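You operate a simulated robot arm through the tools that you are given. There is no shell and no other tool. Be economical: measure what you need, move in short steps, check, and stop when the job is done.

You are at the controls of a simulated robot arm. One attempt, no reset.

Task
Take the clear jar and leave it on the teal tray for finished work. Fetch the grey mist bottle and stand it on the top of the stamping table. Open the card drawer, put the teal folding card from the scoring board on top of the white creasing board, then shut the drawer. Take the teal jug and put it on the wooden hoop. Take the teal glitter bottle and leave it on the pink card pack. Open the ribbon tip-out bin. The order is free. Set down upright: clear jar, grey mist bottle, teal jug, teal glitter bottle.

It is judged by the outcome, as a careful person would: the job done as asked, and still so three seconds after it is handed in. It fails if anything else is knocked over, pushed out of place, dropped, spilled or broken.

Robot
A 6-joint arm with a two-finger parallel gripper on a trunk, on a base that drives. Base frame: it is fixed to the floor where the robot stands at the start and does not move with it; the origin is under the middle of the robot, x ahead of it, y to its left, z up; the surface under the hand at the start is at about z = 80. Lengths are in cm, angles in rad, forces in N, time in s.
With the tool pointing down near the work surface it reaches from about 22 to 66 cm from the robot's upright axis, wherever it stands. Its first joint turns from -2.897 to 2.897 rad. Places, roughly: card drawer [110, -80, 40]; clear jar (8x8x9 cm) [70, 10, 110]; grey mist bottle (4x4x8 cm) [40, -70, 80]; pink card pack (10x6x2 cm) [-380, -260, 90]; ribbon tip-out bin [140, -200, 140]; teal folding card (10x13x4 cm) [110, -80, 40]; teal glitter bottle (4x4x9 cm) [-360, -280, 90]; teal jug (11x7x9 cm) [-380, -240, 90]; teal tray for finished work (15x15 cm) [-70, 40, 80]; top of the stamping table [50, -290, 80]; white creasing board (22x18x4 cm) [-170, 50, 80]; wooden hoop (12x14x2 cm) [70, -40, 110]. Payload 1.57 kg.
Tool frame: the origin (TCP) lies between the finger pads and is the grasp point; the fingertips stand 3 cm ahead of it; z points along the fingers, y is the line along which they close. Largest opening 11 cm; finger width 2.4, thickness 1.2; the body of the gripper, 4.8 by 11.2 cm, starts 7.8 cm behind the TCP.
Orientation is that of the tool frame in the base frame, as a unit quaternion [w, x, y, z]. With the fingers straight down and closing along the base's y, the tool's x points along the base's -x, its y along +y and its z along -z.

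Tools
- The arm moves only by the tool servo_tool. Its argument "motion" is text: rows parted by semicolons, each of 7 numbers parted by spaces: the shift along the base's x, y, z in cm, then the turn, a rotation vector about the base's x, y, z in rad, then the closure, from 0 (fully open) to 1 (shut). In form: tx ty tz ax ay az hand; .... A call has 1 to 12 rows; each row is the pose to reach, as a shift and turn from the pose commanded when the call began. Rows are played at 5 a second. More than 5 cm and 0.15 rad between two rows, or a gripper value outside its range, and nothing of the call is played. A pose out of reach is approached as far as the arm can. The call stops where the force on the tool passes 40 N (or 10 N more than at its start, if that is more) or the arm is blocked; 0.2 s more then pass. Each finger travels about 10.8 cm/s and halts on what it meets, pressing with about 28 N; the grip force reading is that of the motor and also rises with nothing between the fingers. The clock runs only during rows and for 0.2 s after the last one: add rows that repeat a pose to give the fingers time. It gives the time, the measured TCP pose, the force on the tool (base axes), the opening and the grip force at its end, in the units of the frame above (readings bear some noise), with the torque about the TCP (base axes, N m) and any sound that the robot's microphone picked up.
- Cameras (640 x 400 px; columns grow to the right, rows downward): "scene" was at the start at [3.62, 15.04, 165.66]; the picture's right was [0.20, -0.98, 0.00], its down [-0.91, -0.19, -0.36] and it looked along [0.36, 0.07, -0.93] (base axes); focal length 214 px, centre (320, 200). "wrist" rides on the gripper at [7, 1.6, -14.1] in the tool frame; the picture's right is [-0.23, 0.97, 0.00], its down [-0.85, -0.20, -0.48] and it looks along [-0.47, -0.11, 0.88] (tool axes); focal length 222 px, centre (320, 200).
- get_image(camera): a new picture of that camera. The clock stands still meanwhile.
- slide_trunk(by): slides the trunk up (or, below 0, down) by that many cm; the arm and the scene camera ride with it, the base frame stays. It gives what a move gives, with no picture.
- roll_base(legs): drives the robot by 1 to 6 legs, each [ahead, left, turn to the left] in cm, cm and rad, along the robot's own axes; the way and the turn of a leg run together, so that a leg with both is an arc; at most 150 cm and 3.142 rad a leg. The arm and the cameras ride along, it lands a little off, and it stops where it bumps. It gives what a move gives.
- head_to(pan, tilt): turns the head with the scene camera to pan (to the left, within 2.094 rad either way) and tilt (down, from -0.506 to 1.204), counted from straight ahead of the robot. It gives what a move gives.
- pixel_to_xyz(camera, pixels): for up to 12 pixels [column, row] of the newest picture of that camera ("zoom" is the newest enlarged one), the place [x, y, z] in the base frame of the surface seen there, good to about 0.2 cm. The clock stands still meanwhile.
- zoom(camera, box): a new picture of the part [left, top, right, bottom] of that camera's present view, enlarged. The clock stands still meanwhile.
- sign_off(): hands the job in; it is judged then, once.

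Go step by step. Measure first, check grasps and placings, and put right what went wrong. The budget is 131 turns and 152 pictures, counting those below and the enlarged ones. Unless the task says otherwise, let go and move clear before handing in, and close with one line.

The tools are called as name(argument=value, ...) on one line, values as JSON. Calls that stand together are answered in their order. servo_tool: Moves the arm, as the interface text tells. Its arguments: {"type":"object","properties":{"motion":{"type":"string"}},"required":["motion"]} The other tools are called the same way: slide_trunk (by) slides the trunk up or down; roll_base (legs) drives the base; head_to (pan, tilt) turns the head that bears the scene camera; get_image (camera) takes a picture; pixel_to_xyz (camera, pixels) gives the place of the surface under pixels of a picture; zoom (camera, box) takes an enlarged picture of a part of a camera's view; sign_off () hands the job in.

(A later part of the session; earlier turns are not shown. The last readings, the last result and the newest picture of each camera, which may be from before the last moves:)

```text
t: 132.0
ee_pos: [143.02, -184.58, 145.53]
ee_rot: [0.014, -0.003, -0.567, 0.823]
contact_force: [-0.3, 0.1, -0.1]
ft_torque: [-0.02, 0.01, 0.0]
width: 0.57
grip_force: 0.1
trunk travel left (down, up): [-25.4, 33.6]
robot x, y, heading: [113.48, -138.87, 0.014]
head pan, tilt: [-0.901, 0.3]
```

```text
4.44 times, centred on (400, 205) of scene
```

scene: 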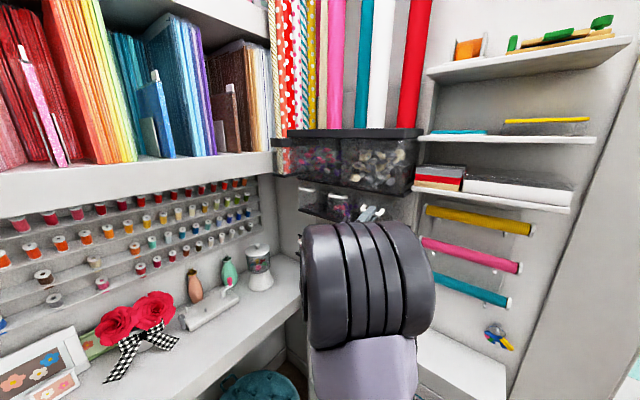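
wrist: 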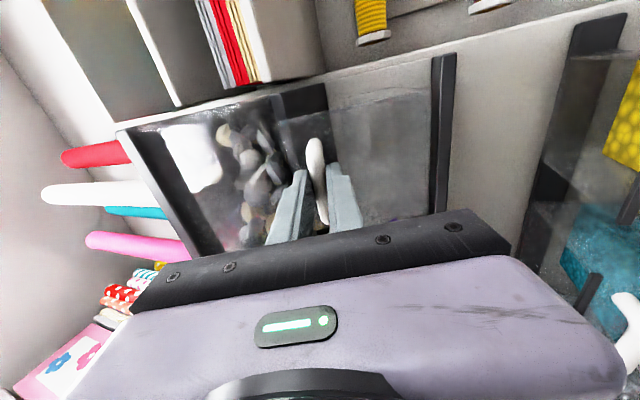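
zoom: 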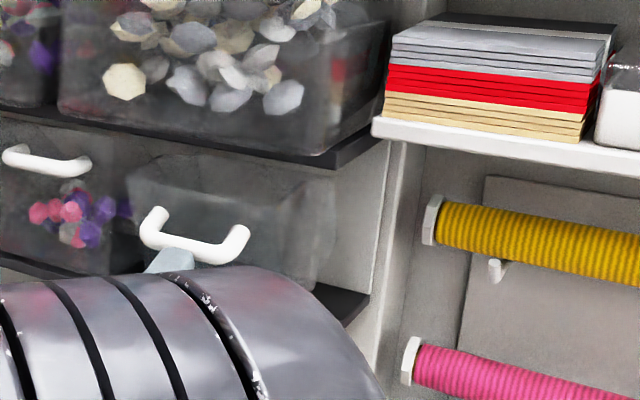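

The fingers slipped off but the bin stays tipped. Measuring the handle and viewing from the wrist.

pixel_to_xyz(camera="zoom", pixels=[[155, 225], [200, 248], [235, 240], [180, 240], [250, 170], [310, 170]])

get_image(camera="wrist")

```text
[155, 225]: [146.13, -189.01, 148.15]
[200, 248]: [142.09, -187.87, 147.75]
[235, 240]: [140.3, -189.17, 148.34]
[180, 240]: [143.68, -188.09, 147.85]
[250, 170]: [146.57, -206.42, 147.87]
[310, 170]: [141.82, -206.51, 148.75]
```

```text
77 pictures are left
```

wrist: 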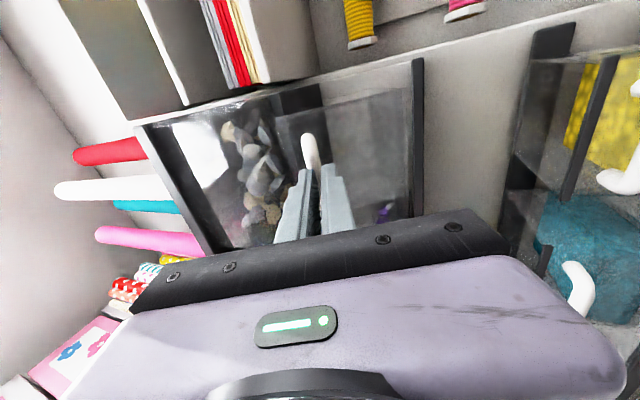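

Handle rests at about 0.4 rad of tip. To test whether that is its stop, I'll rest closed fingers on top of the handle and press gently down/outward.

servo_tool(motion="0 3 1 0 0 0 1; 0 3 4.5 0 0 0 1; 0 0 4.5 0 0 0 1; 0 -1.5 4.5 0 0 0 1; 0 -1.5 3.5 0 0 0 1; 0 -1.5 3 0 0 0 1; 0 -1.3 2.5 0 0 0 1; 0 -1.0 2 0 0 0 1; 0 -0.7 1.5 0 0 0 1; 0 -0.4 1 0 0 0 1; 0 -0.1 0.5 0 0 0 1")

get_image(camera="wrist")

zoom(camera="scene", box=[340, 160, 460, 250])

```text
t: 134.4
ee_pos: [142.63, -184.39, 146.22]
ee_rot: [0.012, -0.003, -0.565, 0.825]
contact_force: [-1.5, 10.7, 21.5]
ft_torque: [-0.36, -0.2, 0.08]
width: 0.02
grip_force: 21.6
trunk travel left (down, up): [-25.4, 33.6]
robot x, y, heading: [112.85, -139.0, 0.01]
head pan, tilt: [-0.901, 0.3]
```

```text
76 pictures are left
```

wrist: 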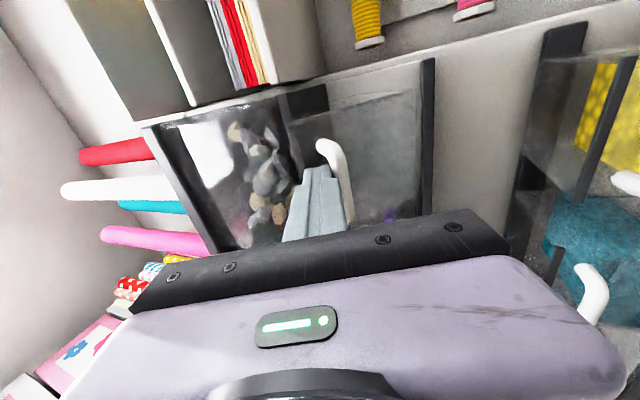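

```text
4.44 times, centred on (400, 205) of scene
```

zoom: 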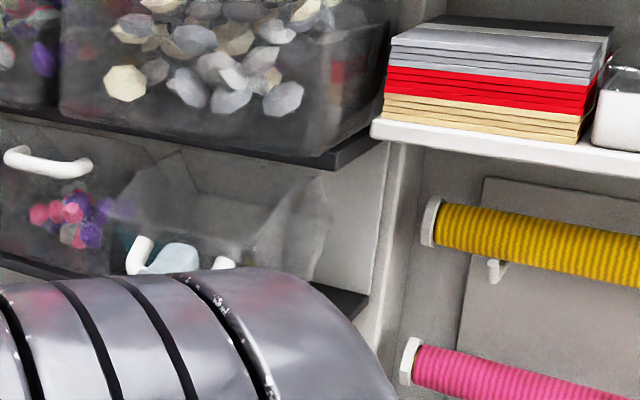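

It tipped further, with friction. Continuing to press down and outward along the arc.

servo_tool(motion="0 0.2 -0.5 0 0 0 1; 0 0.4 -1 0 0 0 1; 0 0.6 -1.5 0 0 0 1; 0 0.7 -2 0 0 0 1; 0 0.8 -2.5 0 0 0 1; 0 0.8 -2.5 0 0 0 1")

zoom(camera="scene", box=[340, 160, 460, 250])

get_image(camera="wrist")

```text
t: 134.8
ee_pos: [142.68, -184.32, 146.21]
ee_rot: [0.011, -0.005, -0.563, 0.827]
contact_force: [-4.0, 7.9, 12.8]
ft_torque: [-0.24, -0.03, 0.01]
width: 0.0
grip_force: 20.8
trunk travel left (down, up): [-25.4, 33.6]
robot x, y, heading: [113.32, -139.05, 0.01]
head pan, tilt: [-0.901, 0.3]
stopped in row 1: the force on the tool passed its limit at 46 N (the readings are from after the stop); the commanded pose is now the measured one
```

```text
4.44 times, centred on (400, 205) of scene
```

zoom: 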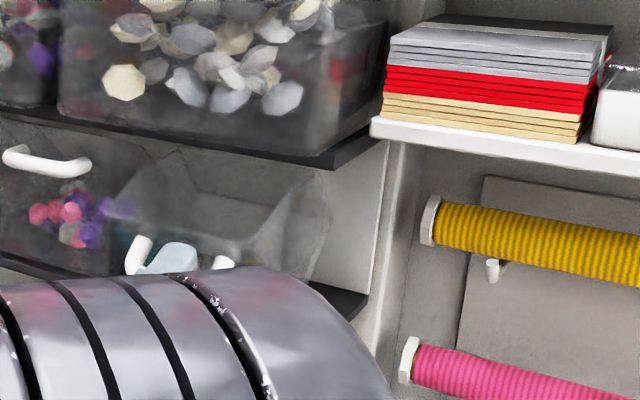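

```text
73 pictures are left
```

wrist: 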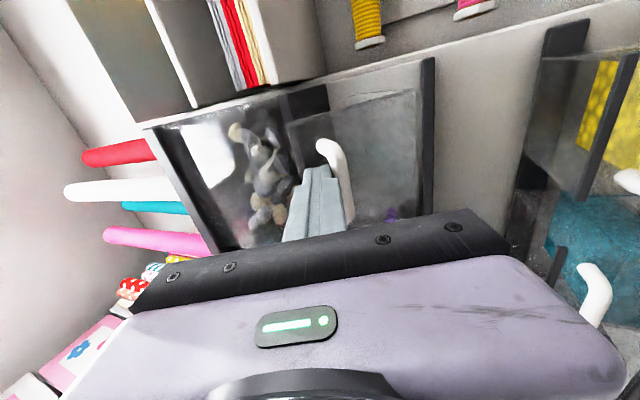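

Force rises sharply—likely the end stop. Measuring the handle, then backing off.

pixel_to_xyz(camera="wrist", pixels=[[328, 148], [340, 170], [346, 190]])

servo_tool(motion="0 0 0.5 0 0 0 1; 0 2 1.5 0 0 0 1; 0 6 2 0 0 0 1; 0 10.5 2 0 0 0 1; 0 15 2 0 0 0 1; 0 15 2 0 0 0 1")

get_image(camera="wrist")

```text
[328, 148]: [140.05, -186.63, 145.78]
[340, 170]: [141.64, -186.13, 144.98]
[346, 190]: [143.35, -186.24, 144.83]
```

```text
t: 136.2
ee_pos: [142.71, -169.84, 147.91]
ee_rot: [0.012, -0.004, -0.565, 0.825]
contact_force: [-0.2, 0.0, 0.5]
ft_torque: [-0.01, -0.01, 0.0]
width: 0.02
grip_force: 21.0
trunk travel left (down, up): [-25.4, 33.6]
robot x, y, heading: [113.31, -139.28, 0.009]
head pan, tilt: [-0.901, 0.3]
```

```text
72 pictures are left
```

wrist: 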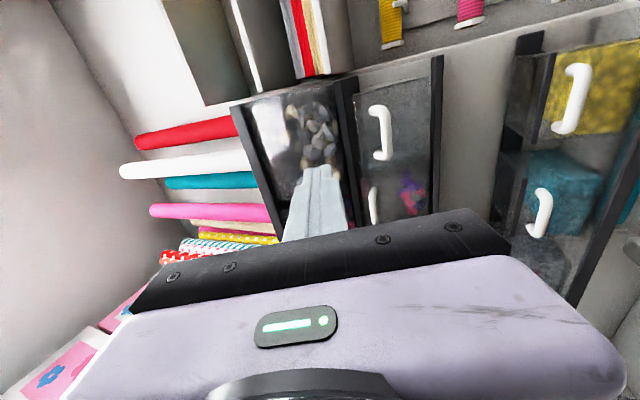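

pixel_to_xyz(camera="wrist", pixels=[[386, 130], [384, 120], [375, 207]])

servo_tool(motion="0 2 -2 0.14 0 0 0.5; 0 4 -4 0.28 0 0 0.5; 0 6 -6 0.42 0 0 0.5; 0 8 -8 0.56 0 0 0.5; 0 10 -10 0.7 0 0 0.5; 0 12 -12 0.84 0 0 0.5; 0 14 -14 0.98 0 0 0.5; 0 16 -16 1.12 0 0 0.5; 0 18 -18 1.26 0 0 0.5; 0 20 -20 1.4 0 0 0.5; 0 22 -22 1.54 0 0 0.5; 0 25 -25 1.68 0 0 0.5")

```text
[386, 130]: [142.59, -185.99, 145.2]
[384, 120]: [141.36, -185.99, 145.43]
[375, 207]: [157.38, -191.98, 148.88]
```

```text
t: 138.8
ee_pos: [142.98, -144.67, 122.77]
ee_rot: [-0.01, -0.007, 0.992, -0.129]
contact_force: [1.1, 0.0, 0.7]
ft_torque: [-0.03, 0.06, 0.03]
width: 5.51
grip_force: 0.0
trunk travel left (down, up): [-25.4, 33.6]
robot x, y, heading: [113.51, -138.88, 0.011]
head pan, tilt: [-0.901, 0.3]
```

Bin remains open (handle at (-186,145)). Now finding the card drawer on the left; straighten tool and look.

servo_tool(motion="-4 0 0 0.13 0 0 0.5; -8 0 0 0.26 0 0 0.5; -8 0 0 0.26 0 0 0.5")

roll_base(legs=[[-8, -16, 0]])

head_to(pan=1.3, tilt=1.0)

get_image(camera="scene")

```text
t: 139.6
ee_pos: [134.98, -144.59, 122.94]
ee_rot: [-0.011, -0.009, 1.0, 0.001]
contact_force: [-0.6, -0.7, -0.1]
ft_torque: [0.0, -0.03, 0.01]
width: 5.53
grip_force: 0.1
trunk travel left (down, up): [-25.4, 33.6]
robot x, y, heading: [113.37, -139.3, 0.013]
head pan, tilt: [-0.901, 0.3]
```

```text
t: 141.1
ee_pos: [126.97, -160.93, 122.99]
ee_rot: [-0.01, -0.01, 1.0, -0.001]
contact_force: [-0.1, -0.7, 0.1]
ft_torque: [0.03, 0.04, -0.01]
width: 5.51
grip_force: 0.0
trunk travel left (down, up): [-25.4, 33.6]
robot x, y, heading: [105.59, -155.56, 0.022]
head pan, tilt: [-0.901, 0.3]
```

```text
t: 143.2
ee_pos: [127.1, -160.68, 123.02]
ee_rot: [-0.01, -0.011, 1.0, 0.0]
contact_force: [0.0, 0.2, -0.2]
ft_torque: [0.02, 0.0, 0.02]
width: 5.51
grip_force: 0.1
trunk travel left (down, up): [-25.4, 33.6]
robot x, y, heading: [105.51, -155.25, 0.021]
head pan, tilt: [1.3, 1.0]
```

```text
71 pictures are left
```

scene: 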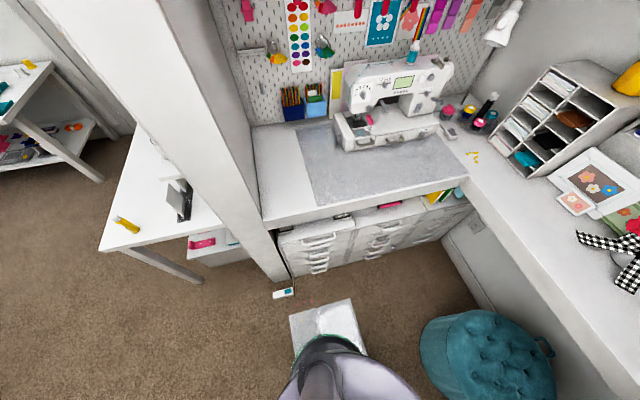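

zoom(camera="scene", box=[255, 180, 475, 310])

pixel_to_xyz(camera="scene", pixels=[[320, 237], [319, 247], [318, 258], [318, 270], [375, 228], [380, 240], [385, 252], [300, 260], [345, 250], [290, 265], [352, 225]])

```text
2.91 times, centred on (365, 245) of scene
```

zoom: 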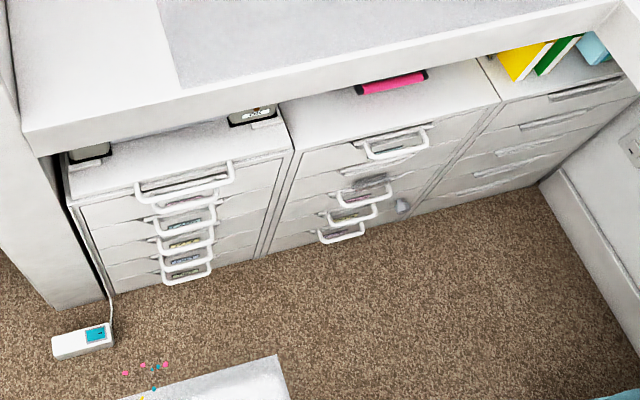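

```text
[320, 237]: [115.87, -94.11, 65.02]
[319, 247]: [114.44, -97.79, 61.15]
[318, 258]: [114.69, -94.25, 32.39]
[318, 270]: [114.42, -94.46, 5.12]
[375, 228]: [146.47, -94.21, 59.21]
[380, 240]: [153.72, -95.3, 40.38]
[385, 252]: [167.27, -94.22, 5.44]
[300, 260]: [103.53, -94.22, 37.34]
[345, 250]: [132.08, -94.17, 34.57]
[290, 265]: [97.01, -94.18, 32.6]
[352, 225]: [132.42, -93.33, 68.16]
```

Five labelled drawers in the first unit (x 95–132). Zooming on the labels.

zoom(camera="scene", box=[296, 230, 346, 280])

pixel_to_xyz(camera="zoom", pixels=[[270, 70], [270, 150], [270, 245], [270, 330], [270, 120], [270, 200], [270, 290], [270, 375], [260, 40]])

```text
8.00 times, centred on (321, 255) of scene
```

zoom: 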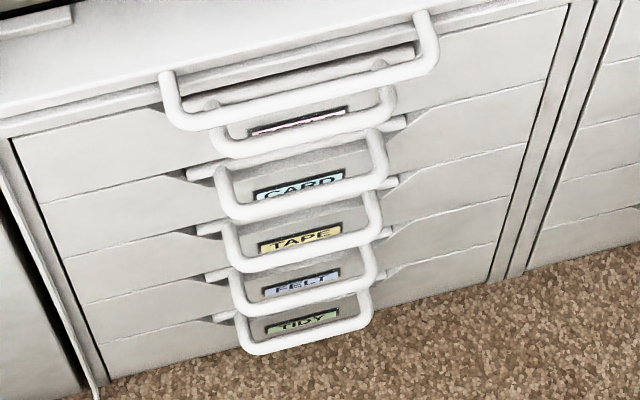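

```text
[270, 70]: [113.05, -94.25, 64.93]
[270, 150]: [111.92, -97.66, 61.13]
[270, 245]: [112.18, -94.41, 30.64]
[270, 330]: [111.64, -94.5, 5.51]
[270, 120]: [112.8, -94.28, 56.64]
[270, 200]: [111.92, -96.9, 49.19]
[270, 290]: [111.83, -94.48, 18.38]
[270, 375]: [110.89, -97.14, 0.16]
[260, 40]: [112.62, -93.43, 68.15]
```

Labels read CARD, TAPE, FELT, TIDY: the CARD drawer's handle bar is at z≈49, y≈-97.5, x≈112. I'll stand to its side (robot ~ (70,-150)), and point the tool at +y with vertical closing.

roll_base(legs=[[-36, 5, 0]])

servo_tool(motion="2 2 -1 0.14 0 0 0.5; 4 4 -3 0.28 0 0 0.5; 6 6 -5 0.42 0 0 0.5; 8 8 -7 0.56 0 0 0.5; 10 10 -9 0.7 0 0 0.5; 12 12 -11 0.84 0 0 0.5; 14 14 -13 0.98 0 0 0.5; 16 16 -15 1.12 0 0 0.5; 18 18 -17 1.26 0 0 0.5; 20 21 -19 1.4 0 0 0.5; 20 24 -21 1.5 0 0 0.5; 20 27 -23 1.571 0 0 0.5")

slide_trunk(by=-25)

servo_tool(motion="0 0 -4 0 0 0 0.5; 0 0 -8 0 0 0 0.5; 0 0 -12 0 0 0 0.5; 0 0 -16 0 0 0 0.5; 0 0 -20 0 0 0 0.5; 0 0 -24 0 0 0 0.5; 0 0 -25.5 0 0 0 0.5; 0 0 -25.5 0 0 0 0.5")

get_image(camera="wrist")

```text
t: 145.5
ee_pos: [90.58, -156.32, 122.95]
ee_rot: [-0.011, -0.01, 1.0, -0.001]
contact_force: [-1.0, 0.6, 0.2]
ft_torque: [0.02, 0.02, 0.0]
width: 5.53
grip_force: 0.0
trunk travel left (down, up): [-25.4, 33.6]
robot x, y, heading: [68.93, -151.1, 0.014]
head pan, tilt: [1.3, 1.0]
```

```text
t: 148.1
ee_pos: [110.88, -129.27, 100.08]
ee_rot: [0.001, -0.014, 0.707, 0.708]
contact_force: [0.4, 0.1, -0.3]
ft_torque: [-0.01, 0.01, 0.0]
width: 5.52
grip_force: 0.1
trunk travel left (down, up): [-25.4, 33.6]
robot x, y, heading: [68.69, -150.82, 0.023]
head pan, tilt: [1.3, 1.0]
```

```text
t: 150.7
ee_pos: [110.89, -129.48, 75.19]
ee_rot: [0.0, -0.014, 0.707, 0.707]
contact_force: [-0.6, 0.0, 0.2]
ft_torque: [-0.01, 0.0, -0.02]
width: 5.51
grip_force: 0.0
trunk travel left (down, up): [-0.4, 58.6]
robot x, y, heading: [69.01, -151.18, 0.019]
head pan, tilt: [1.3, 1.0]
```

```text
t: 152.5
ee_pos: [110.19, -129.28, 51.51]
ee_rot: [0.001, -0.014, 0.707, 0.707]
contact_force: [-0.7, -0.3, 0.1]
ft_torque: [-0.01, 0.0, 0.0]
width: 5.48
grip_force: 0.0
out of reach, approached as far as the arm can: row 6, 7, 8
trunk travel left (down, up): [-0.4, 58.6]
robot x, y, heading: [68.83, -150.67, 0.016]
head pan, tilt: [1.3, 1.0]
```

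```text
68 pictures are left
```

wrist: 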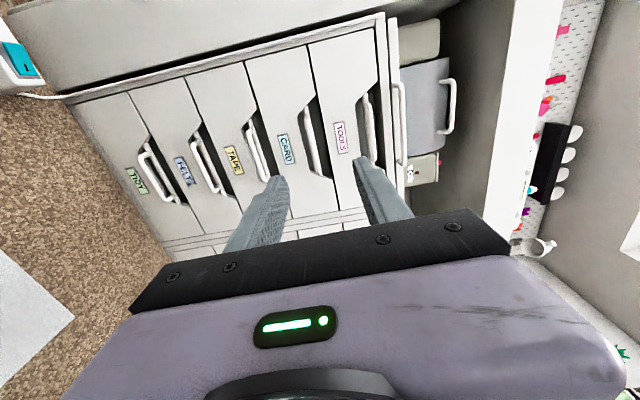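

Labels: TOOLS, CARD, TAPE, FELT, TIDY. Measuring the CARD handle at (313,140).

zoom(camera="wrist", box=[220, 60, 420, 220])

pixel_to_xyz(camera="zoom", pixels=[[280, 200], [290, 260], [310, 320], [330, 350], [275, 170], [200, 280], [130, 300], [255, 180], [460, 230], [320, 250], [255, 320]])

```text
2.50 times, centred on (320, 140) of wrist
```

zoom: 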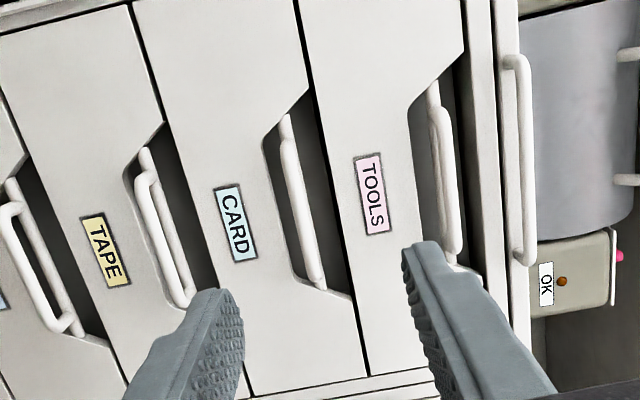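

```text
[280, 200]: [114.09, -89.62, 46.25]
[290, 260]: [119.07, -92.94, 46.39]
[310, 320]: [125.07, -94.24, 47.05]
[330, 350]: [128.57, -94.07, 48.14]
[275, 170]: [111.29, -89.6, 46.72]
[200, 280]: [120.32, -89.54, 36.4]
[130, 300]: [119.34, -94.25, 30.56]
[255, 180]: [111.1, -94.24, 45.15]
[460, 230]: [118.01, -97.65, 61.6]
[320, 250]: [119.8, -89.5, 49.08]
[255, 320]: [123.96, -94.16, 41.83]
```

pixel_to_xyz(camera="zoom", pixels=[[291, 170], [296, 195], [301, 220], [306, 245], [313, 275], [286, 130], [288, 150], [299, 200], [304, 225]])

```text
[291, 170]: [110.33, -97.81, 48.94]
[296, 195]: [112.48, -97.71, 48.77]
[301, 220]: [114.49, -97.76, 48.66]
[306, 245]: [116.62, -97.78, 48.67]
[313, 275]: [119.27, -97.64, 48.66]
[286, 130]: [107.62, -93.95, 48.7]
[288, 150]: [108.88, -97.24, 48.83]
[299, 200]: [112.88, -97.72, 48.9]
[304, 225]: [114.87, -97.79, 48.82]
```

Bar: x 109–119.5, y≈-97.5, z≈48.8. Reach at that depth is short with a level tool, so I'll tilt the tool down 0.6 rad and move the base closer.

servo_tool(motion="0 0 4 0 0 0 0.68; 0 0 8 -0.1 0 0 0.68; 0 1 11 -0.24 0 0 0.68; 0 2 12 -0.38 0 0 0.68; 0 3 12 -0.5 0 0 0.68; 0 4 12 -0.6 0 0 0.68; 0 4 12 -0.6 0 0 0.68")

roll_base(legs=[[7, 3, 0]])

```text
t: 154.1
ee_pos: [110.31, -125.26, 63.48]
ee_rot: [-0.004, -0.013, 0.885, 0.465]
contact_force: [-0.4, 0.3, 1.3]
ft_torque: [0.0, 0.0, 0.03]
width: 3.51
grip_force: 0.1
trunk travel left (down, up): [-0.4, 58.6]
robot x, y, heading: [68.63, -150.77, 0.016]
head pan, tilt: [1.3, 1.0]
```

```text
t: 155.1
ee_pos: [117.2, -122.26, 63.52]
ee_rot: [-0.004, -0.015, 0.884, 0.467]
contact_force: [0.6, -0.4, 0.0]
ft_torque: [0.01, -0.02, 0.0]
width: 3.5
grip_force: 0.0
trunk travel left (down, up): [-0.4, 58.6]
robot x, y, heading: [76.1, -148.28, 0.02]
head pan, tilt: [1.3, 1.0]
```

servo_tool(motion="-1 4 -2 0 0 0 0.68; -2 8 -4 0 0 0 0.68; -3 12 -6.5 0 0 0 0.68; -3 16 -9 0 0 0 0.68; -3 17.5 -10.2 0 0 0 0.68; -3 17.5 -10.2 0 0 0 0.68")

get_image(camera="wrist")

```text
t: 156.5
ee_pos: [114.28, -104.81, 53.22]
ee_rot: [-0.004, -0.013, 0.885, 0.466]
contact_force: [-0.9, -0.1, -0.4]
ft_torque: [-0.01, -0.01, -0.04]
width: 3.54
grip_force: 0.1
trunk travel left (down, up): [-0.4, 58.6]
robot x, y, heading: [75.58, -148.12, 0.009]
head pan, tilt: [1.3, 1.0]
```

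```text
66 pictures are left
```

wrist: 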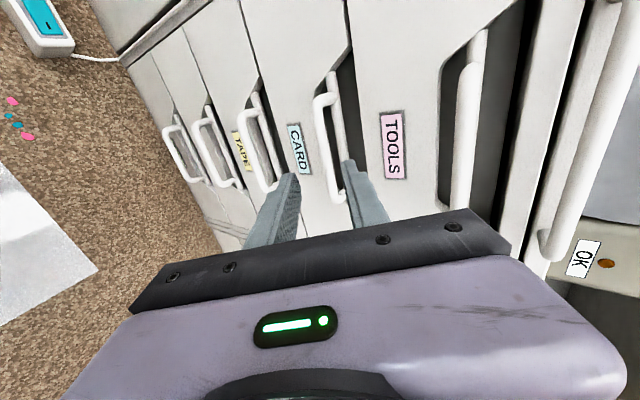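

CARD bar lies between the fingers. Advancing and gripping.

servo_tool(motion="0 2 -1.3 0 0 0 0.68; 0 4 -2.7 0 0 0 0.68; 0 5.5 -3.7 0 0 0 0.68; 0 6.7 -4.5 0 0 0 0.68; 0 6.7 -4.5 0 0 0 0.68; 0 6.7 -4.5 0 0 0 0.85; 0 6.7 -4.5 0 0 0 0.95; 0 6.7 -4.5 0 0 0 0.95; 0 6.7 -4.5 0 0 0 0.95")

get_image(camera="wrist")

```text
t: 158.5
ee_pos: [114.14, -97.97, 48.74]
ee_rot: [-0.003, -0.012, 0.884, 0.467]
contact_force: [0.9, 2.3, 15.1]
ft_torque: [0.15, 0.22, -0.06]
width: 1.83
grip_force: 7.6
trunk travel left (down, up): [-0.4, 58.6]
robot x, y, heading: [75.67, -147.8, 0.019]
head pan, tilt: [1.3, 1.0]
```

```text
65 pictures are left
```

wrist: 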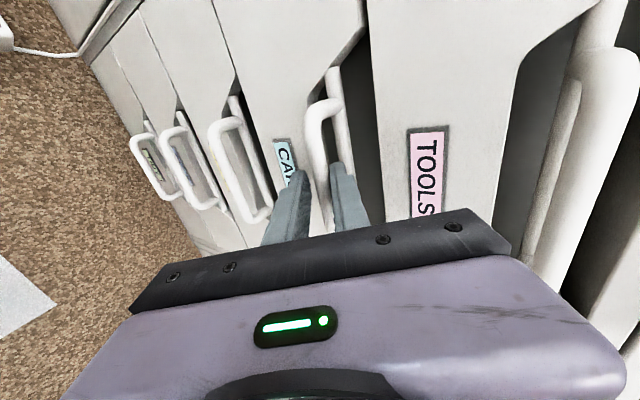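

servo_tool(motion="0 -1 0 0 0 0 0.95; 0 -2 0 0 0 0 0.95; 0 -4 0 0 0 0 0.95; 0 -6 0 0 0 0 0.95; 0 -6 0 0 0 0 0.95")

get_image(camera="wrist")

```text
t: 159.7
ee_pos: [114.06, -104.16, 48.78]
ee_rot: [-0.004, -0.014, 0.884, 0.467]
contact_force: [-3.7, -1.4, 13.4]
ft_torque: [0.15, 0.12, -0.03]
width: 1.53
grip_force: 5.3
trunk travel left (down, up): [-0.4, 58.6]
robot x, y, heading: [75.76, -147.71, 0.013]
head pan, tilt: [1.3, 1.0]
```

```text
64 pictures are left
```

wrist: 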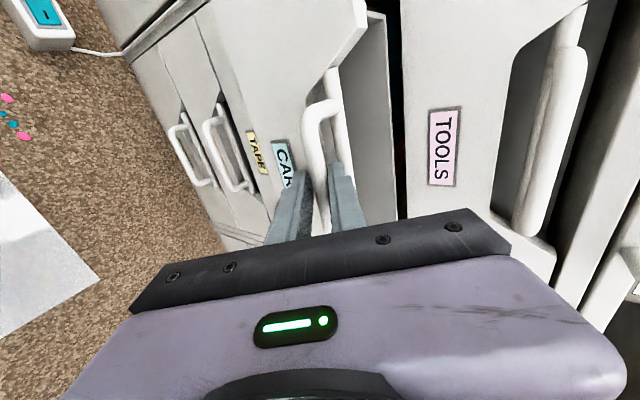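

The drawer is coming out. Continuing another 20 cm.

servo_tool(motion="0 -2 0 0 0 0 0.95; 0 -4 0 0 0 0 0.95; 0 -6 0 0 0 0 0.95; 0 -8 0 0 0 0 0.95; 0 -10 0 0 0 0 0.95; 0 -12 0 0 0 0 0.95; 0 -14 0 0 0 0 0.95; 0 -16 0 0 0 0 0.95; 0 -18 0 0 0 0 0.95; 0 -20 0 0 0 0 0.95; 0 -20 0 0 0 0 0.95")

head_to(pan=0.7, tilt=1.1)

get_image(camera="scene")

```text
t: 162.1
ee_pos: [114.09, -124.23, 48.79]
ee_rot: [-0.004, -0.014, 0.885, 0.466]
contact_force: [-14.9, -2.2, 17.2]
ft_torque: [0.16, 0.13, 0.17]
width: 1.72
grip_force: 6.6
trunk travel left (down, up): [-0.4, 58.6]
robot x, y, heading: [75.74, -148.18, 0.018]
head pan, tilt: [1.3, 1.0]
```

```text
t: 163.1
ee_pos: [114.1, -124.11, 48.73]
ee_rot: [-0.004, -0.014, 0.885, 0.466]
contact_force: [-16.1, -2.8, 17.1]
ft_torque: [0.1, 0.17, 0.11]
width: 1.67
grip_force: 5.9
trunk travel left (down, up): [-0.4, 58.6]
robot x, y, heading: [75.64, -148.15, 0.016]
head pan, tilt: [0.7, 1.1]
```

```text
63 pictures are left
```

scene: 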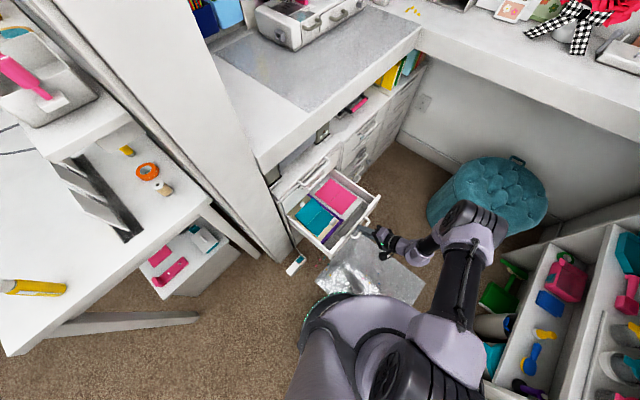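

Drawer is open with teal, pink and purple items inside. Zooming and measuring.

zoom(camera="scene", box=[270, 160, 390, 260])

pixel_to_xyz(camera="zoom", pixels=[[220, 290], [155, 280], [225, 225], [280, 310], [225, 365], [350, 190], [320, 330], [420, 350], [560, 210], [300, 400], [290, 270], [245, 265]])

```text
4.00 times, centred on (330, 210) of scene
```

zoom: 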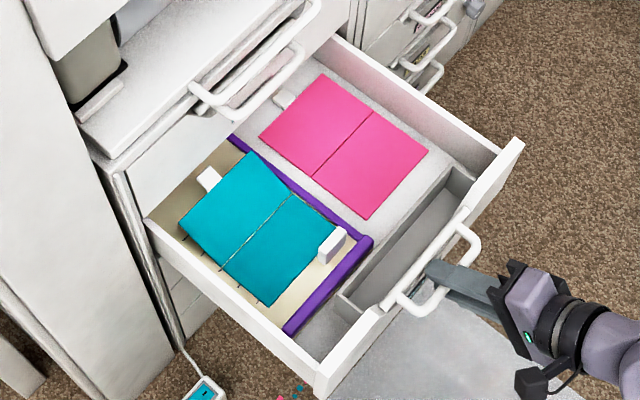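

```text
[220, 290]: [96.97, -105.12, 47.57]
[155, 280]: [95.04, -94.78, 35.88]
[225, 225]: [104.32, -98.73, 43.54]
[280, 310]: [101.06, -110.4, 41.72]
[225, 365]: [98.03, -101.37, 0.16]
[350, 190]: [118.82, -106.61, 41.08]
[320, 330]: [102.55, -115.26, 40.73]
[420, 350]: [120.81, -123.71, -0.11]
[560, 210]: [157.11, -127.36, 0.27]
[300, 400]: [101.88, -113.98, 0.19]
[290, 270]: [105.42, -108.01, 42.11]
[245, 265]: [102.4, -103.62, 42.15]
```

zoom(camera="scene", box=[296, 190, 366, 245])

pixel_to_xyz(camera="zoom", pixels=[[90, 180], [190, 70], [220, 120], [150, 240], [225, 260], [260, 210], [330, 210], [290, 260], [240, 330], [370, 215], [95, 100], [170, 280]])

```text
7.27 times, centred on (331, 218) of scene
```

zoom: 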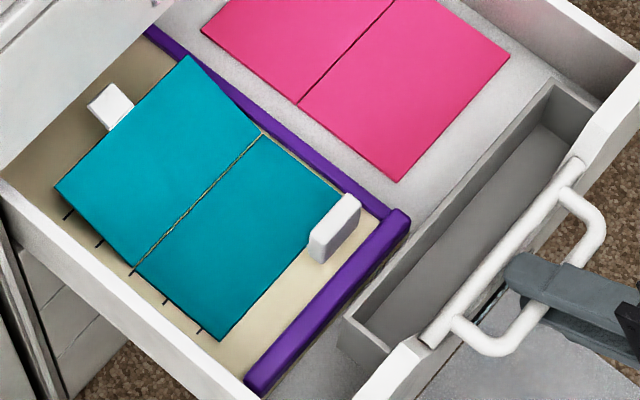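

```text
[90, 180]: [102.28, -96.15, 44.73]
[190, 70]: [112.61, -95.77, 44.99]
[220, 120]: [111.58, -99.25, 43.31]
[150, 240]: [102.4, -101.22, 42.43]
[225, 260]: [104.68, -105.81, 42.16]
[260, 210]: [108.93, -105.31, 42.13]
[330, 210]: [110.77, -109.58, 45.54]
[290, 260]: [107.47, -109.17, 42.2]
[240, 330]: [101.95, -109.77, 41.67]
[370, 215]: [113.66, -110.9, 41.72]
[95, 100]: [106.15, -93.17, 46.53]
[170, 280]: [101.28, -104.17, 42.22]
```

The card (x≈101.5–112, y≈-110…-95) has a white tab on its front edge (~(109,-109.7), top z 45.5). Releasing the handle and backing off along the tool axis.

servo_tool(motion="0 0 0 0 0 0 0.8; 0 0 0 0 0 0 0.65; 0 0 0 0 0 0 0.65; 0 -2 1.4 0 0 0 0.65; 0 -4.5 3 0 0 0 0.65; 0 -6 6 0.1 0 0 0.65; 0 -6 10 0 0 0 0.65; 0 -6 14.5 0 0 0 0.65; 0 -6 19 0 0 0 0.65; 0 -6 19 0 0 0 0.65")

servo_tool(motion="-1 2 3 -0.14 0 0 0.6; -2 4 6 -0.28 0 0 0.6; -3 6 8 -0.42 0 0 0.6; -4 8 8 -0.56 0 0 0.6; -5 10 8 -0.7 0 0 0.6; -5 12 8 -0.84 0 0 0.6; -5 14 8 -0.97 0 0 0.6; -5 14 8 -0.97 0 0 0.6")

get_image(camera="wrist")

```text
t: 165.3
ee_pos: [114.26, -130.34, 67.97]
ee_rot: [-0.004, -0.014, 0.885, 0.466]
contact_force: [-0.4, 0.4, -0.7]
ft_torque: [0.01, 0.01, 0.0]
width: 3.84
grip_force: 0.0
trunk travel left (down, up): [-0.4, 58.6]
robot x, y, heading: [75.84, -148.3, 0.015]
head pan, tilt: [0.7, 1.1]
```

```text
t: 167.1
ee_pos: [109.23, -116.11, 75.71]
ee_rot: [-0.009, -0.011, 1.0, 0.0]
contact_force: [-0.1, 1.1, 0.5]
ft_torque: [0.0, 0.0, 0.02]
width: 4.4
grip_force: 0.0
trunk travel left (down, up): [-0.4, 58.6]
robot x, y, heading: [76.0, -147.9, 0.011]
head pan, tilt: [0.7, 1.1]
```

```text
60 pictures are left
```

wrist: 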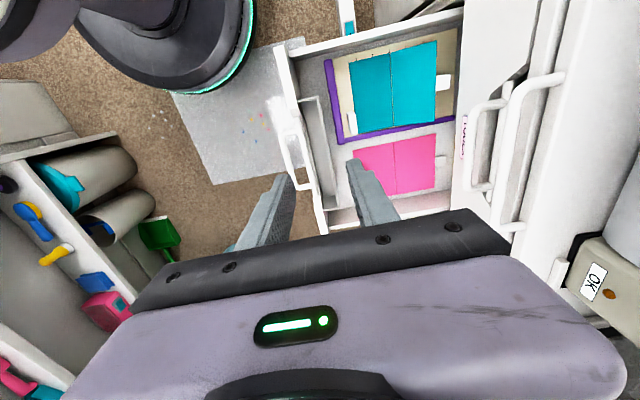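

zoom(camera="wrist", box=[310, 20, 470, 150])

pixel_to_xyz(camera="zoom", pixels=[[150, 305], [150, 265], [152, 345], [160, 305], [175, 300], [165, 180], [185, 440], [505, 90], [500, 380], [535, 250], [320, 300], [480, 250]])

```text
3.08 times, centred on (390, 85) of wrist
```

zoom: 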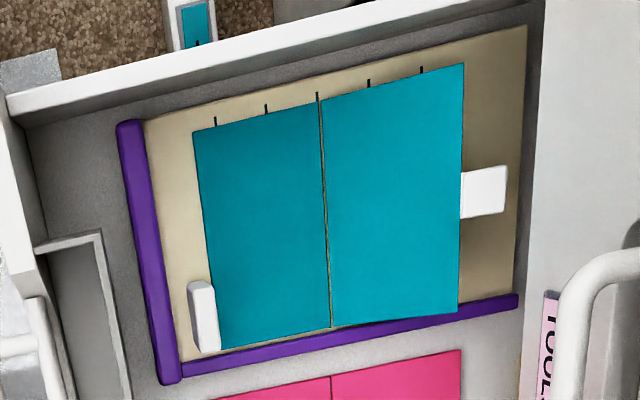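

```text
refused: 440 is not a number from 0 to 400
```

pixel_to_xyz(camera="zoom", pixels=[[202, 290], [206, 320], [212, 345], [195, 300], [218, 300], [200, 340], [195, 135], [222, 348], [485, 190], [470, 210], [500, 175], [460, 300]])

pixel_to_xyz(camera="zoom", pixels=[[320, 100], [330, 325], [250, 200], [400, 200], [170, 200], [150, 200], [175, 360], [462, 70], [440, 320], [340, 350], [190, 200], [510, 250]])

```text
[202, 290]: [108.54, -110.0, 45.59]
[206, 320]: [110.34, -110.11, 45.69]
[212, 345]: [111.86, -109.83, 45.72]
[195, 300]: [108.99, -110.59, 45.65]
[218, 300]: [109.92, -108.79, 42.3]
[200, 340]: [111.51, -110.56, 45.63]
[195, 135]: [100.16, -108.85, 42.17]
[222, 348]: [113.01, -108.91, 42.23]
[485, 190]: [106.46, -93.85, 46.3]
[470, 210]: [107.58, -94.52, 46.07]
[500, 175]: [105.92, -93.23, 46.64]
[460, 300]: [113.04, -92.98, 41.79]
```

```text
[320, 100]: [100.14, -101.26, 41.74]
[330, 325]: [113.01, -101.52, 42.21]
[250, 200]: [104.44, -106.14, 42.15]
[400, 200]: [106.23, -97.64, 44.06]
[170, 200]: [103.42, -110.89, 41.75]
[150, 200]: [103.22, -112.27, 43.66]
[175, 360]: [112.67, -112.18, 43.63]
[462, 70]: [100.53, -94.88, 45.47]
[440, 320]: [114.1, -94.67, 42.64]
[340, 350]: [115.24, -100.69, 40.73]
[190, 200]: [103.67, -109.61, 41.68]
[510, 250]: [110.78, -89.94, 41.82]
```

The rear tab clearly belongs to the card; the front block (x 108.3–112.1, y≈-110, top 45.7) is the easier grip. I'll test-grip it and lift only slightly, watching the force.

servo_tool(motion="0.5 3 -4 0 0 0 0.69; 1 6.1 -8 0 0 0 0.69; 1 6.1 -12.5 0 0 0 0.69; 1 6.1 -17 0 0 0 0.69; 1 6.1 -21.5 0 0 0 0.69; 1 6.1 -25 0 0 0 0.69; 1 6.1 -27.5 0 0 0 0.69; 1 6.1 -28.7 0 0 0 0.69; 1 6.1 -28.7 0 0 0 0.69")

get_image(camera="wrist")

```text
refused: row 1 steps farther than a row can; nothing moved
```

```text
58 pictures are left
```

wrist: 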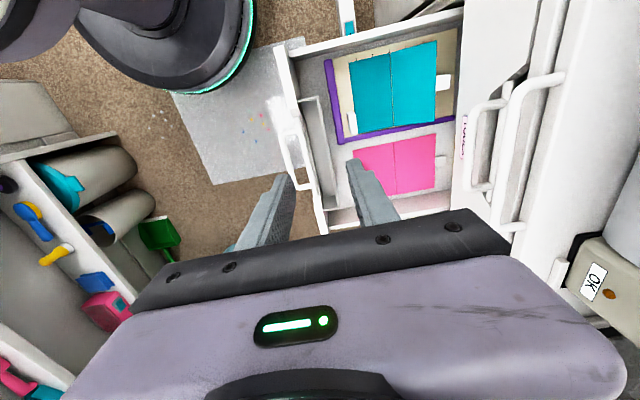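

servo_tool(motion="0.5 3 -2 0 0 0 0.69; 1 6.1 -5 0 0 0 0.69; 1 6.1 -9.5 0 0 0 0.69; 1 6.1 -14 0 0 0 0.69; 1 6.1 -18.5 0 0 0 0.69; 1 6.1 -23 0 0 0 0.69; 1 6.1 -25.5 0 0 0 0.69; 1 6.1 -27.5 0 0 0 0.69; 1 6.1 -28.7 0 0 0 0.69; 1 6.1 -28.7 0 0 0 0.69")

get_image(camera="wrist")

```text
t: 169.3
ee_pos: [110.26, -110.02, 47.11]
ee_rot: [-0.009, -0.01, 1.0, 0.0]
contact_force: [0.6, -0.2, -0.7]
ft_torque: [0.01, -0.01, 0.01]
width: 3.41
grip_force: 0.0
trunk travel left (down, up): [-0.4, 58.6]
robot x, y, heading: [75.87, -148.06, 0.015]
head pan, tilt: [0.7, 1.1]
```

```text
57 pictures are left
```

wrist: 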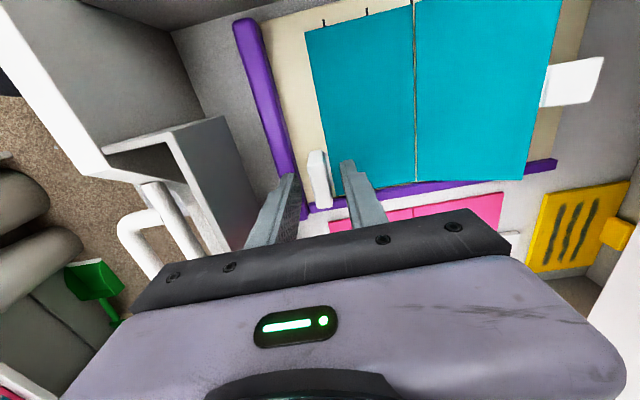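

servo_tool(motion="0 0 0 0 0 0 0.85; 0 0 0 0 0 0 0.97; 0 0 0 0 0 0 0.97; 0 0 0 0 0 0 0.97; 0 0 0.4 0 0 0 0.97; 0 0 0.8 0 0 0 0.97; 0 0 1.2 0 0 0 0.97; 0 0 1.2 0 0 0 0.97")

get_image(camera="wrist")

```text
t: 171.1
ee_pos: [110.31, -109.99, 48.35]
ee_rot: [-0.01, -0.01, 1.0, -0.001]
contact_force: [-0.5, -1.1, -1.2]
ft_torque: [-0.04, -0.03, 0.01]
width: 1.28
grip_force: 28.4
trunk travel left (down, up): [-0.4, 58.6]
robot x, y, heading: [76.03, -148.15, 0.018]
head pan, tilt: [0.7, 1.1]
```

```text
56 pictures are left
```

wrist: 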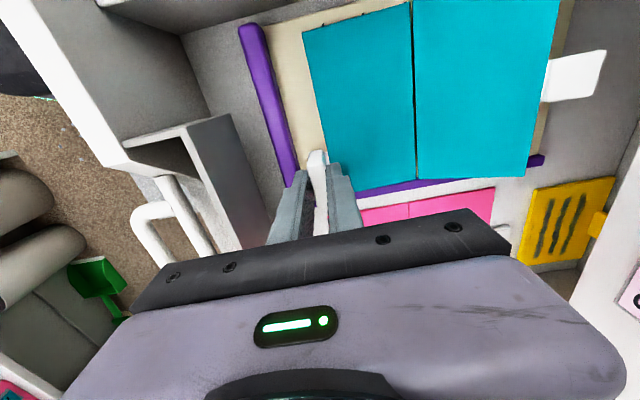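

The block lifts with ~1 N: the card comes along. I shift it clear of the TOOLS handle (−y 7) before raising further.

servo_tool(motion="0 0 1.2 0 0 0 0.97; 0 -2 2 0 0 0 0.97; 0 -4 2.3 0 0 0 0.97; 0 -6 2.5 0 0 0 0.97; 0 -7 4 0 0 0 0.97; 0 -7 7 0 0 0 0.97; 0 -8 10 0 0 0 0.97; 0 -8 14 0 0 0 0.97; 0 -8 18 0 0 0 0.97; 0 -8 22 0 0 0 0.97; 0 -8 22 0 0 0 0.97")

get_image(camera="wrist")

zoom(camera="scene", box=[240, 130, 480, 280])

```text
t: 173.5
ee_pos: [110.21, -117.86, 70.25]
ee_rot: [-0.009, -0.01, 1.0, -0.001]
contact_force: [0.2, 0.8, -0.8]
ft_torque: [-0.03, 0.02, -0.01]
width: 1.26
grip_force: 28.1
trunk travel left (down, up): [-0.4, 58.6]
robot x, y, heading: [75.94, -147.83, 0.015]
head pan, tilt: [0.7, 1.1]
```

```text
55 pictures are left
```

wrist: 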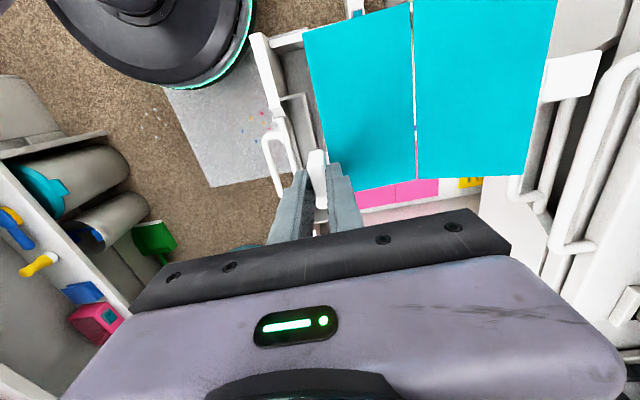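

```text
2.67 times, centred on (360, 205) of scene
```

zoom: 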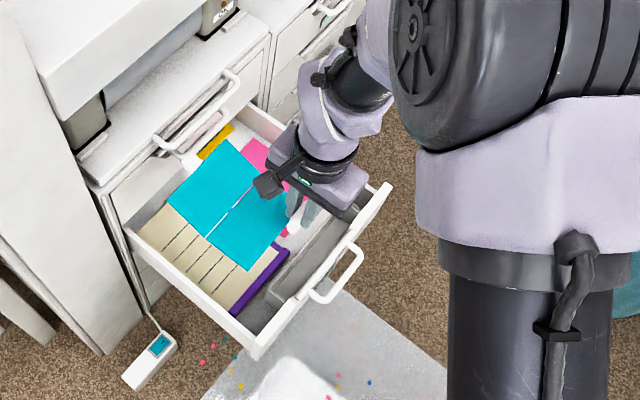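

Card is held level. Raising it, backing out, and driving to the creasing board (drawer to be shut on the way back).

slide_trunk(by=40)

roll_base(legs=[[-106, 0, 0], [0, 0, 1.555], [138, 0, 0], [0, 128, 0]])

head_to(pan=0.1, tilt=1.0)

get_image(camera="scene")

```text
t: 177.3
ee_pos: [110.32, -117.84, 110.15]
ee_rot: [-0.009, -0.01, 1.0, -0.001]
contact_force: [-0.4, -0.2, -0.4]
ft_torque: [-0.01, -0.03, 0.0]
width: 1.28
grip_force: 28.0
trunk travel left (down, up): [-40.4, 18.6]
robot x, y, heading: [75.9, -147.93, 0.012]
head pan, tilt: [0.7, 1.1]
```

```text
t: 199.0
ee_pos: [-185.07, 22.44, 110.1]
ee_rot: [0.007, 0.716, -0.698, 0.008]
contact_force: [0.0, 0.9, -0.5]
ft_torque: [0.04, -0.03, 0.01]
width: 1.28
grip_force: 27.5
trunk travel left (down, up): [-40.4, 18.6]
robot x, y, heading: [-154.96, -12.24, 1.593]
head pan, tilt: [0.7, 1.1]
```

```text
t: 200.0
ee_pos: [-185.07, 22.35, 110.09]
ee_rot: [0.007, 0.715, -0.699, 0.006]
contact_force: [0.5, 0.0, -0.5]
ft_torque: [-0.01, -0.03, 0.04]
width: 1.29
grip_force: 28.1
trunk travel left (down, up): [-40.4, 18.6]
robot x, y, heading: [-154.4, -11.86, 1.593]
head pan, tilt: [0.099, 1.0]
```

```text
53 pictures are left
```

scene: 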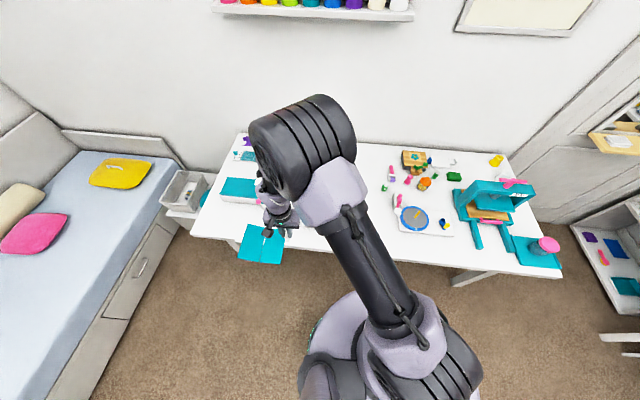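

Card is held; elbow hides the board, so I look through the wrist camera.

get_image(camera="wrist")

```text
52 pictures are left
```

wrist: 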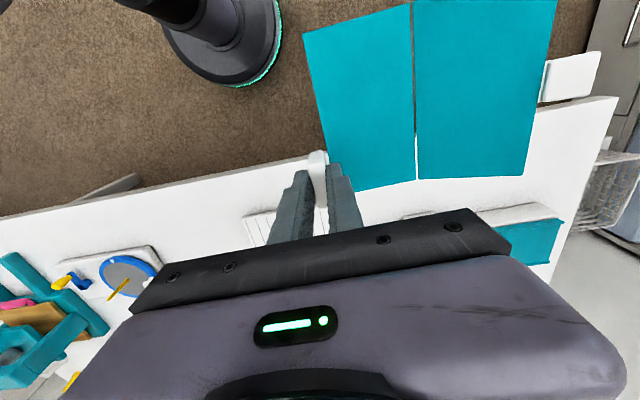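

zoom(camera="wrist", box=[220, 180, 420, 260])

pixel_to_xyz(camera="wrist", pixels=[[245, 218], [270, 214], [262, 235], [250, 230], [240, 220], [322, 215], [325, 225], [380, 215], [405, 215]])

```text
3.20 times, centred on (320, 220) of wrist
```

zoom: 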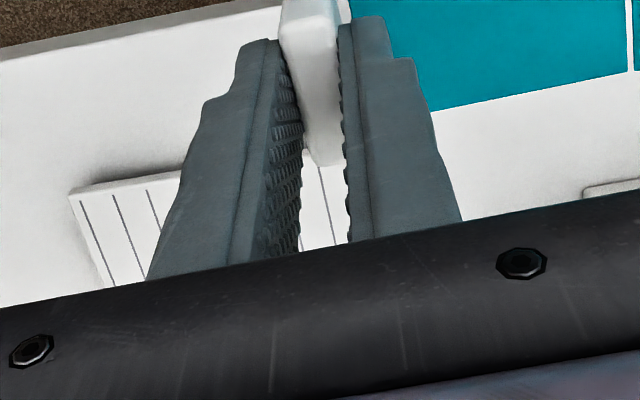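

```text
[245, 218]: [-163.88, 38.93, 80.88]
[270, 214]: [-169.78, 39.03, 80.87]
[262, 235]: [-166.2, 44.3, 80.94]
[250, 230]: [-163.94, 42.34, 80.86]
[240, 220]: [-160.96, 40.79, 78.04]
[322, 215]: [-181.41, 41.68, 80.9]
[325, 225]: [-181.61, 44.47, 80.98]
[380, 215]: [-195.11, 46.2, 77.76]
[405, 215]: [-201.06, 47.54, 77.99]
```

Board: right edge x≈-162.8, front edge y≈38.7, top 80.9. Checking the card's position relative to the tool.

pixel_to_xyz(camera="wrist", pixels=[[306, 36], [412, 20], [416, 176], [522, 173], [345, 185], [545, 50], [365, 100], [480, 100], [570, 80]])

```text
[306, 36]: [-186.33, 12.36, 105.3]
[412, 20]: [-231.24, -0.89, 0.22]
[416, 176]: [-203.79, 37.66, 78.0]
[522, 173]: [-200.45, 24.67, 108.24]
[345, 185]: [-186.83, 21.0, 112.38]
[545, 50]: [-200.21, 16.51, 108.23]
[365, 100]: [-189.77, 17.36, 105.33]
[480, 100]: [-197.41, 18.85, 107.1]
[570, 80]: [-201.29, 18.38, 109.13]
```

servo_tool(motion="2.5 3.5 0 0 0 0 0.97; 5 7 0 0 0 0 0.97; 7.6 10.4 0 0 0 0 0.97; 10.1 13.9 0 0 0 0 0.97; 12.7 17.4 0 0 0 0 0.97; 15.2 20.8 0 0 0 0 0.97; 17.8 24.3 0 0 0 0 0.97; 20.3 27.8 0 0 0 0 0.97; 20.3 27.8 0 0 0 0 0.97")

slide_trunk(by=-20)

get_image(camera="scene")

```text
t: 202.0
ee_pos: [-164.73, 50.11, 110.32]
ee_rot: [0.007, 0.716, -0.698, 0.006]
contact_force: [0.6, 0.3, -0.2]
ft_torque: [0.02, -0.04, 0.02]
width: 1.27
grip_force: 28.4
trunk travel left (down, up): [-40.4, 18.6]
robot x, y, heading: [-154.75, -12.06, 1.591]
head pan, tilt: [0.099, 1.0]
```

```text
t: 204.2
ee_pos: [-164.63, 50.11, 90.25]
ee_rot: [0.006, 0.716, -0.698, 0.007]
contact_force: [0.1, -0.2, 0.3]
ft_torque: [0.01, -0.04, 0.03]
width: 1.28
grip_force: 28.2
trunk travel left (down, up): [-20.4, 38.6]
robot x, y, heading: [-154.95, -11.66, 1.591]
head pan, tilt: [0.099, 1.0]
```

```text
50 pictures are left
```

scene: 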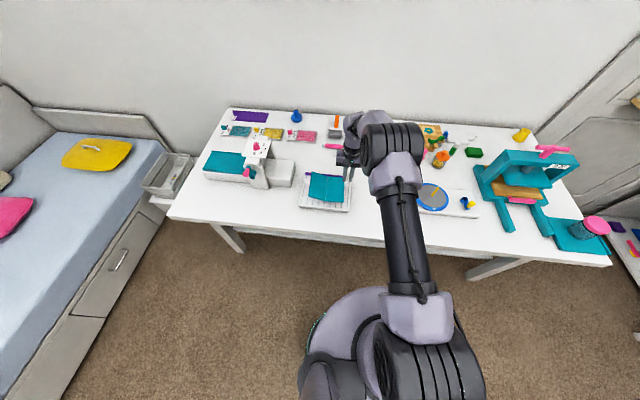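

zoom(camera="scene", box=[270, 140, 400, 225])

pixel_to_xyz(camera="zoom", pixels=[[150, 285], [370, 310], [200, 160], [375, 200], [200, 185], [200, 270], [300, 300], [360, 280], [290, 230]])

```text
4.71 times, centred on (335, 182) of scene
```

zoom: 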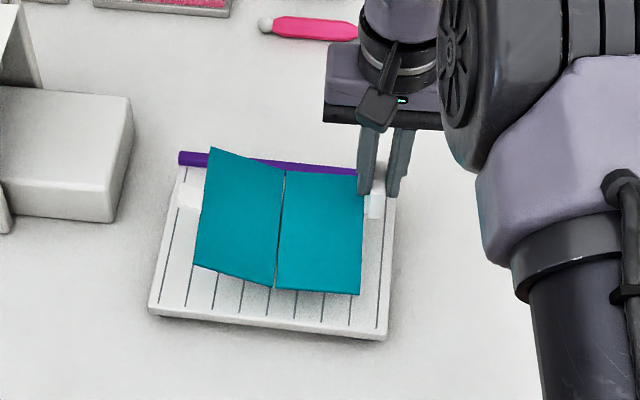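

```text
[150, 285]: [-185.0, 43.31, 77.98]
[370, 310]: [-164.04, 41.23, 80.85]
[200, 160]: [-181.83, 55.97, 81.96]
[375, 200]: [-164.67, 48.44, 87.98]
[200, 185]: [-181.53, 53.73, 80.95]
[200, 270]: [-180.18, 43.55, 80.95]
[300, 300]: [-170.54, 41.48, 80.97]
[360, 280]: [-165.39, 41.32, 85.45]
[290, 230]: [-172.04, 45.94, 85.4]
```

Card is centred over the board. Lowering 3.9.

slide_trunk(by=-3.8)

servo_tool(motion="0 0 -0.15 0 0 0 0.97; 0 0 -0.3 0 0 0 0.97; 0 0 -0.3 0 0 0 0.97")

zoom(camera="scene", box=[270, 130, 400, 215])

```text
t: 205.0
ee_pos: [-164.61, 50.07, 86.6]
ee_rot: [0.007, 0.716, -0.698, 0.007]
contact_force: [-0.5, 0.5, -0.1]
ft_torque: [-0.02, -0.03, 0.01]
width: 1.26
grip_force: 27.8
trunk travel left (down, up): [-16.6, 42.4]
robot x, y, heading: [-154.65, -11.92, 1.593]
head pan, tilt: [0.099, 1.0]
```

```text
t: 205.8
ee_pos: [-164.75, 50.14, 86.13]
ee_rot: [0.007, 0.716, -0.698, 0.006]
contact_force: [0.8, 0.3, 3.5]
ft_torque: [-0.07, -0.08, 0.0]
width: 1.27
grip_force: 28.1
trunk travel left (down, up): [-16.6, 42.4]
robot x, y, heading: [-154.51, -11.85, 1.59]
head pan, tilt: [0.099, 1.0]
```

```text
4.71 times, centred on (335, 172) of scene
```

zoom: 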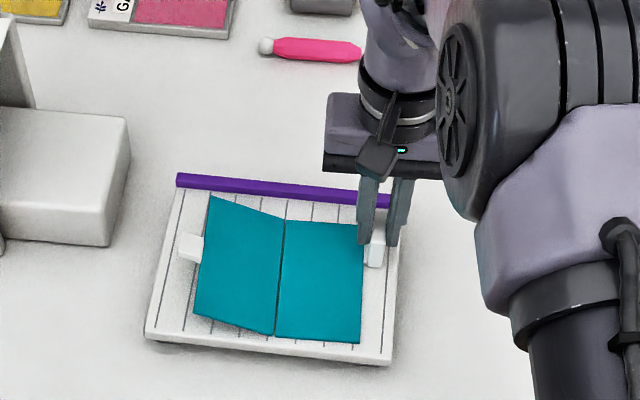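

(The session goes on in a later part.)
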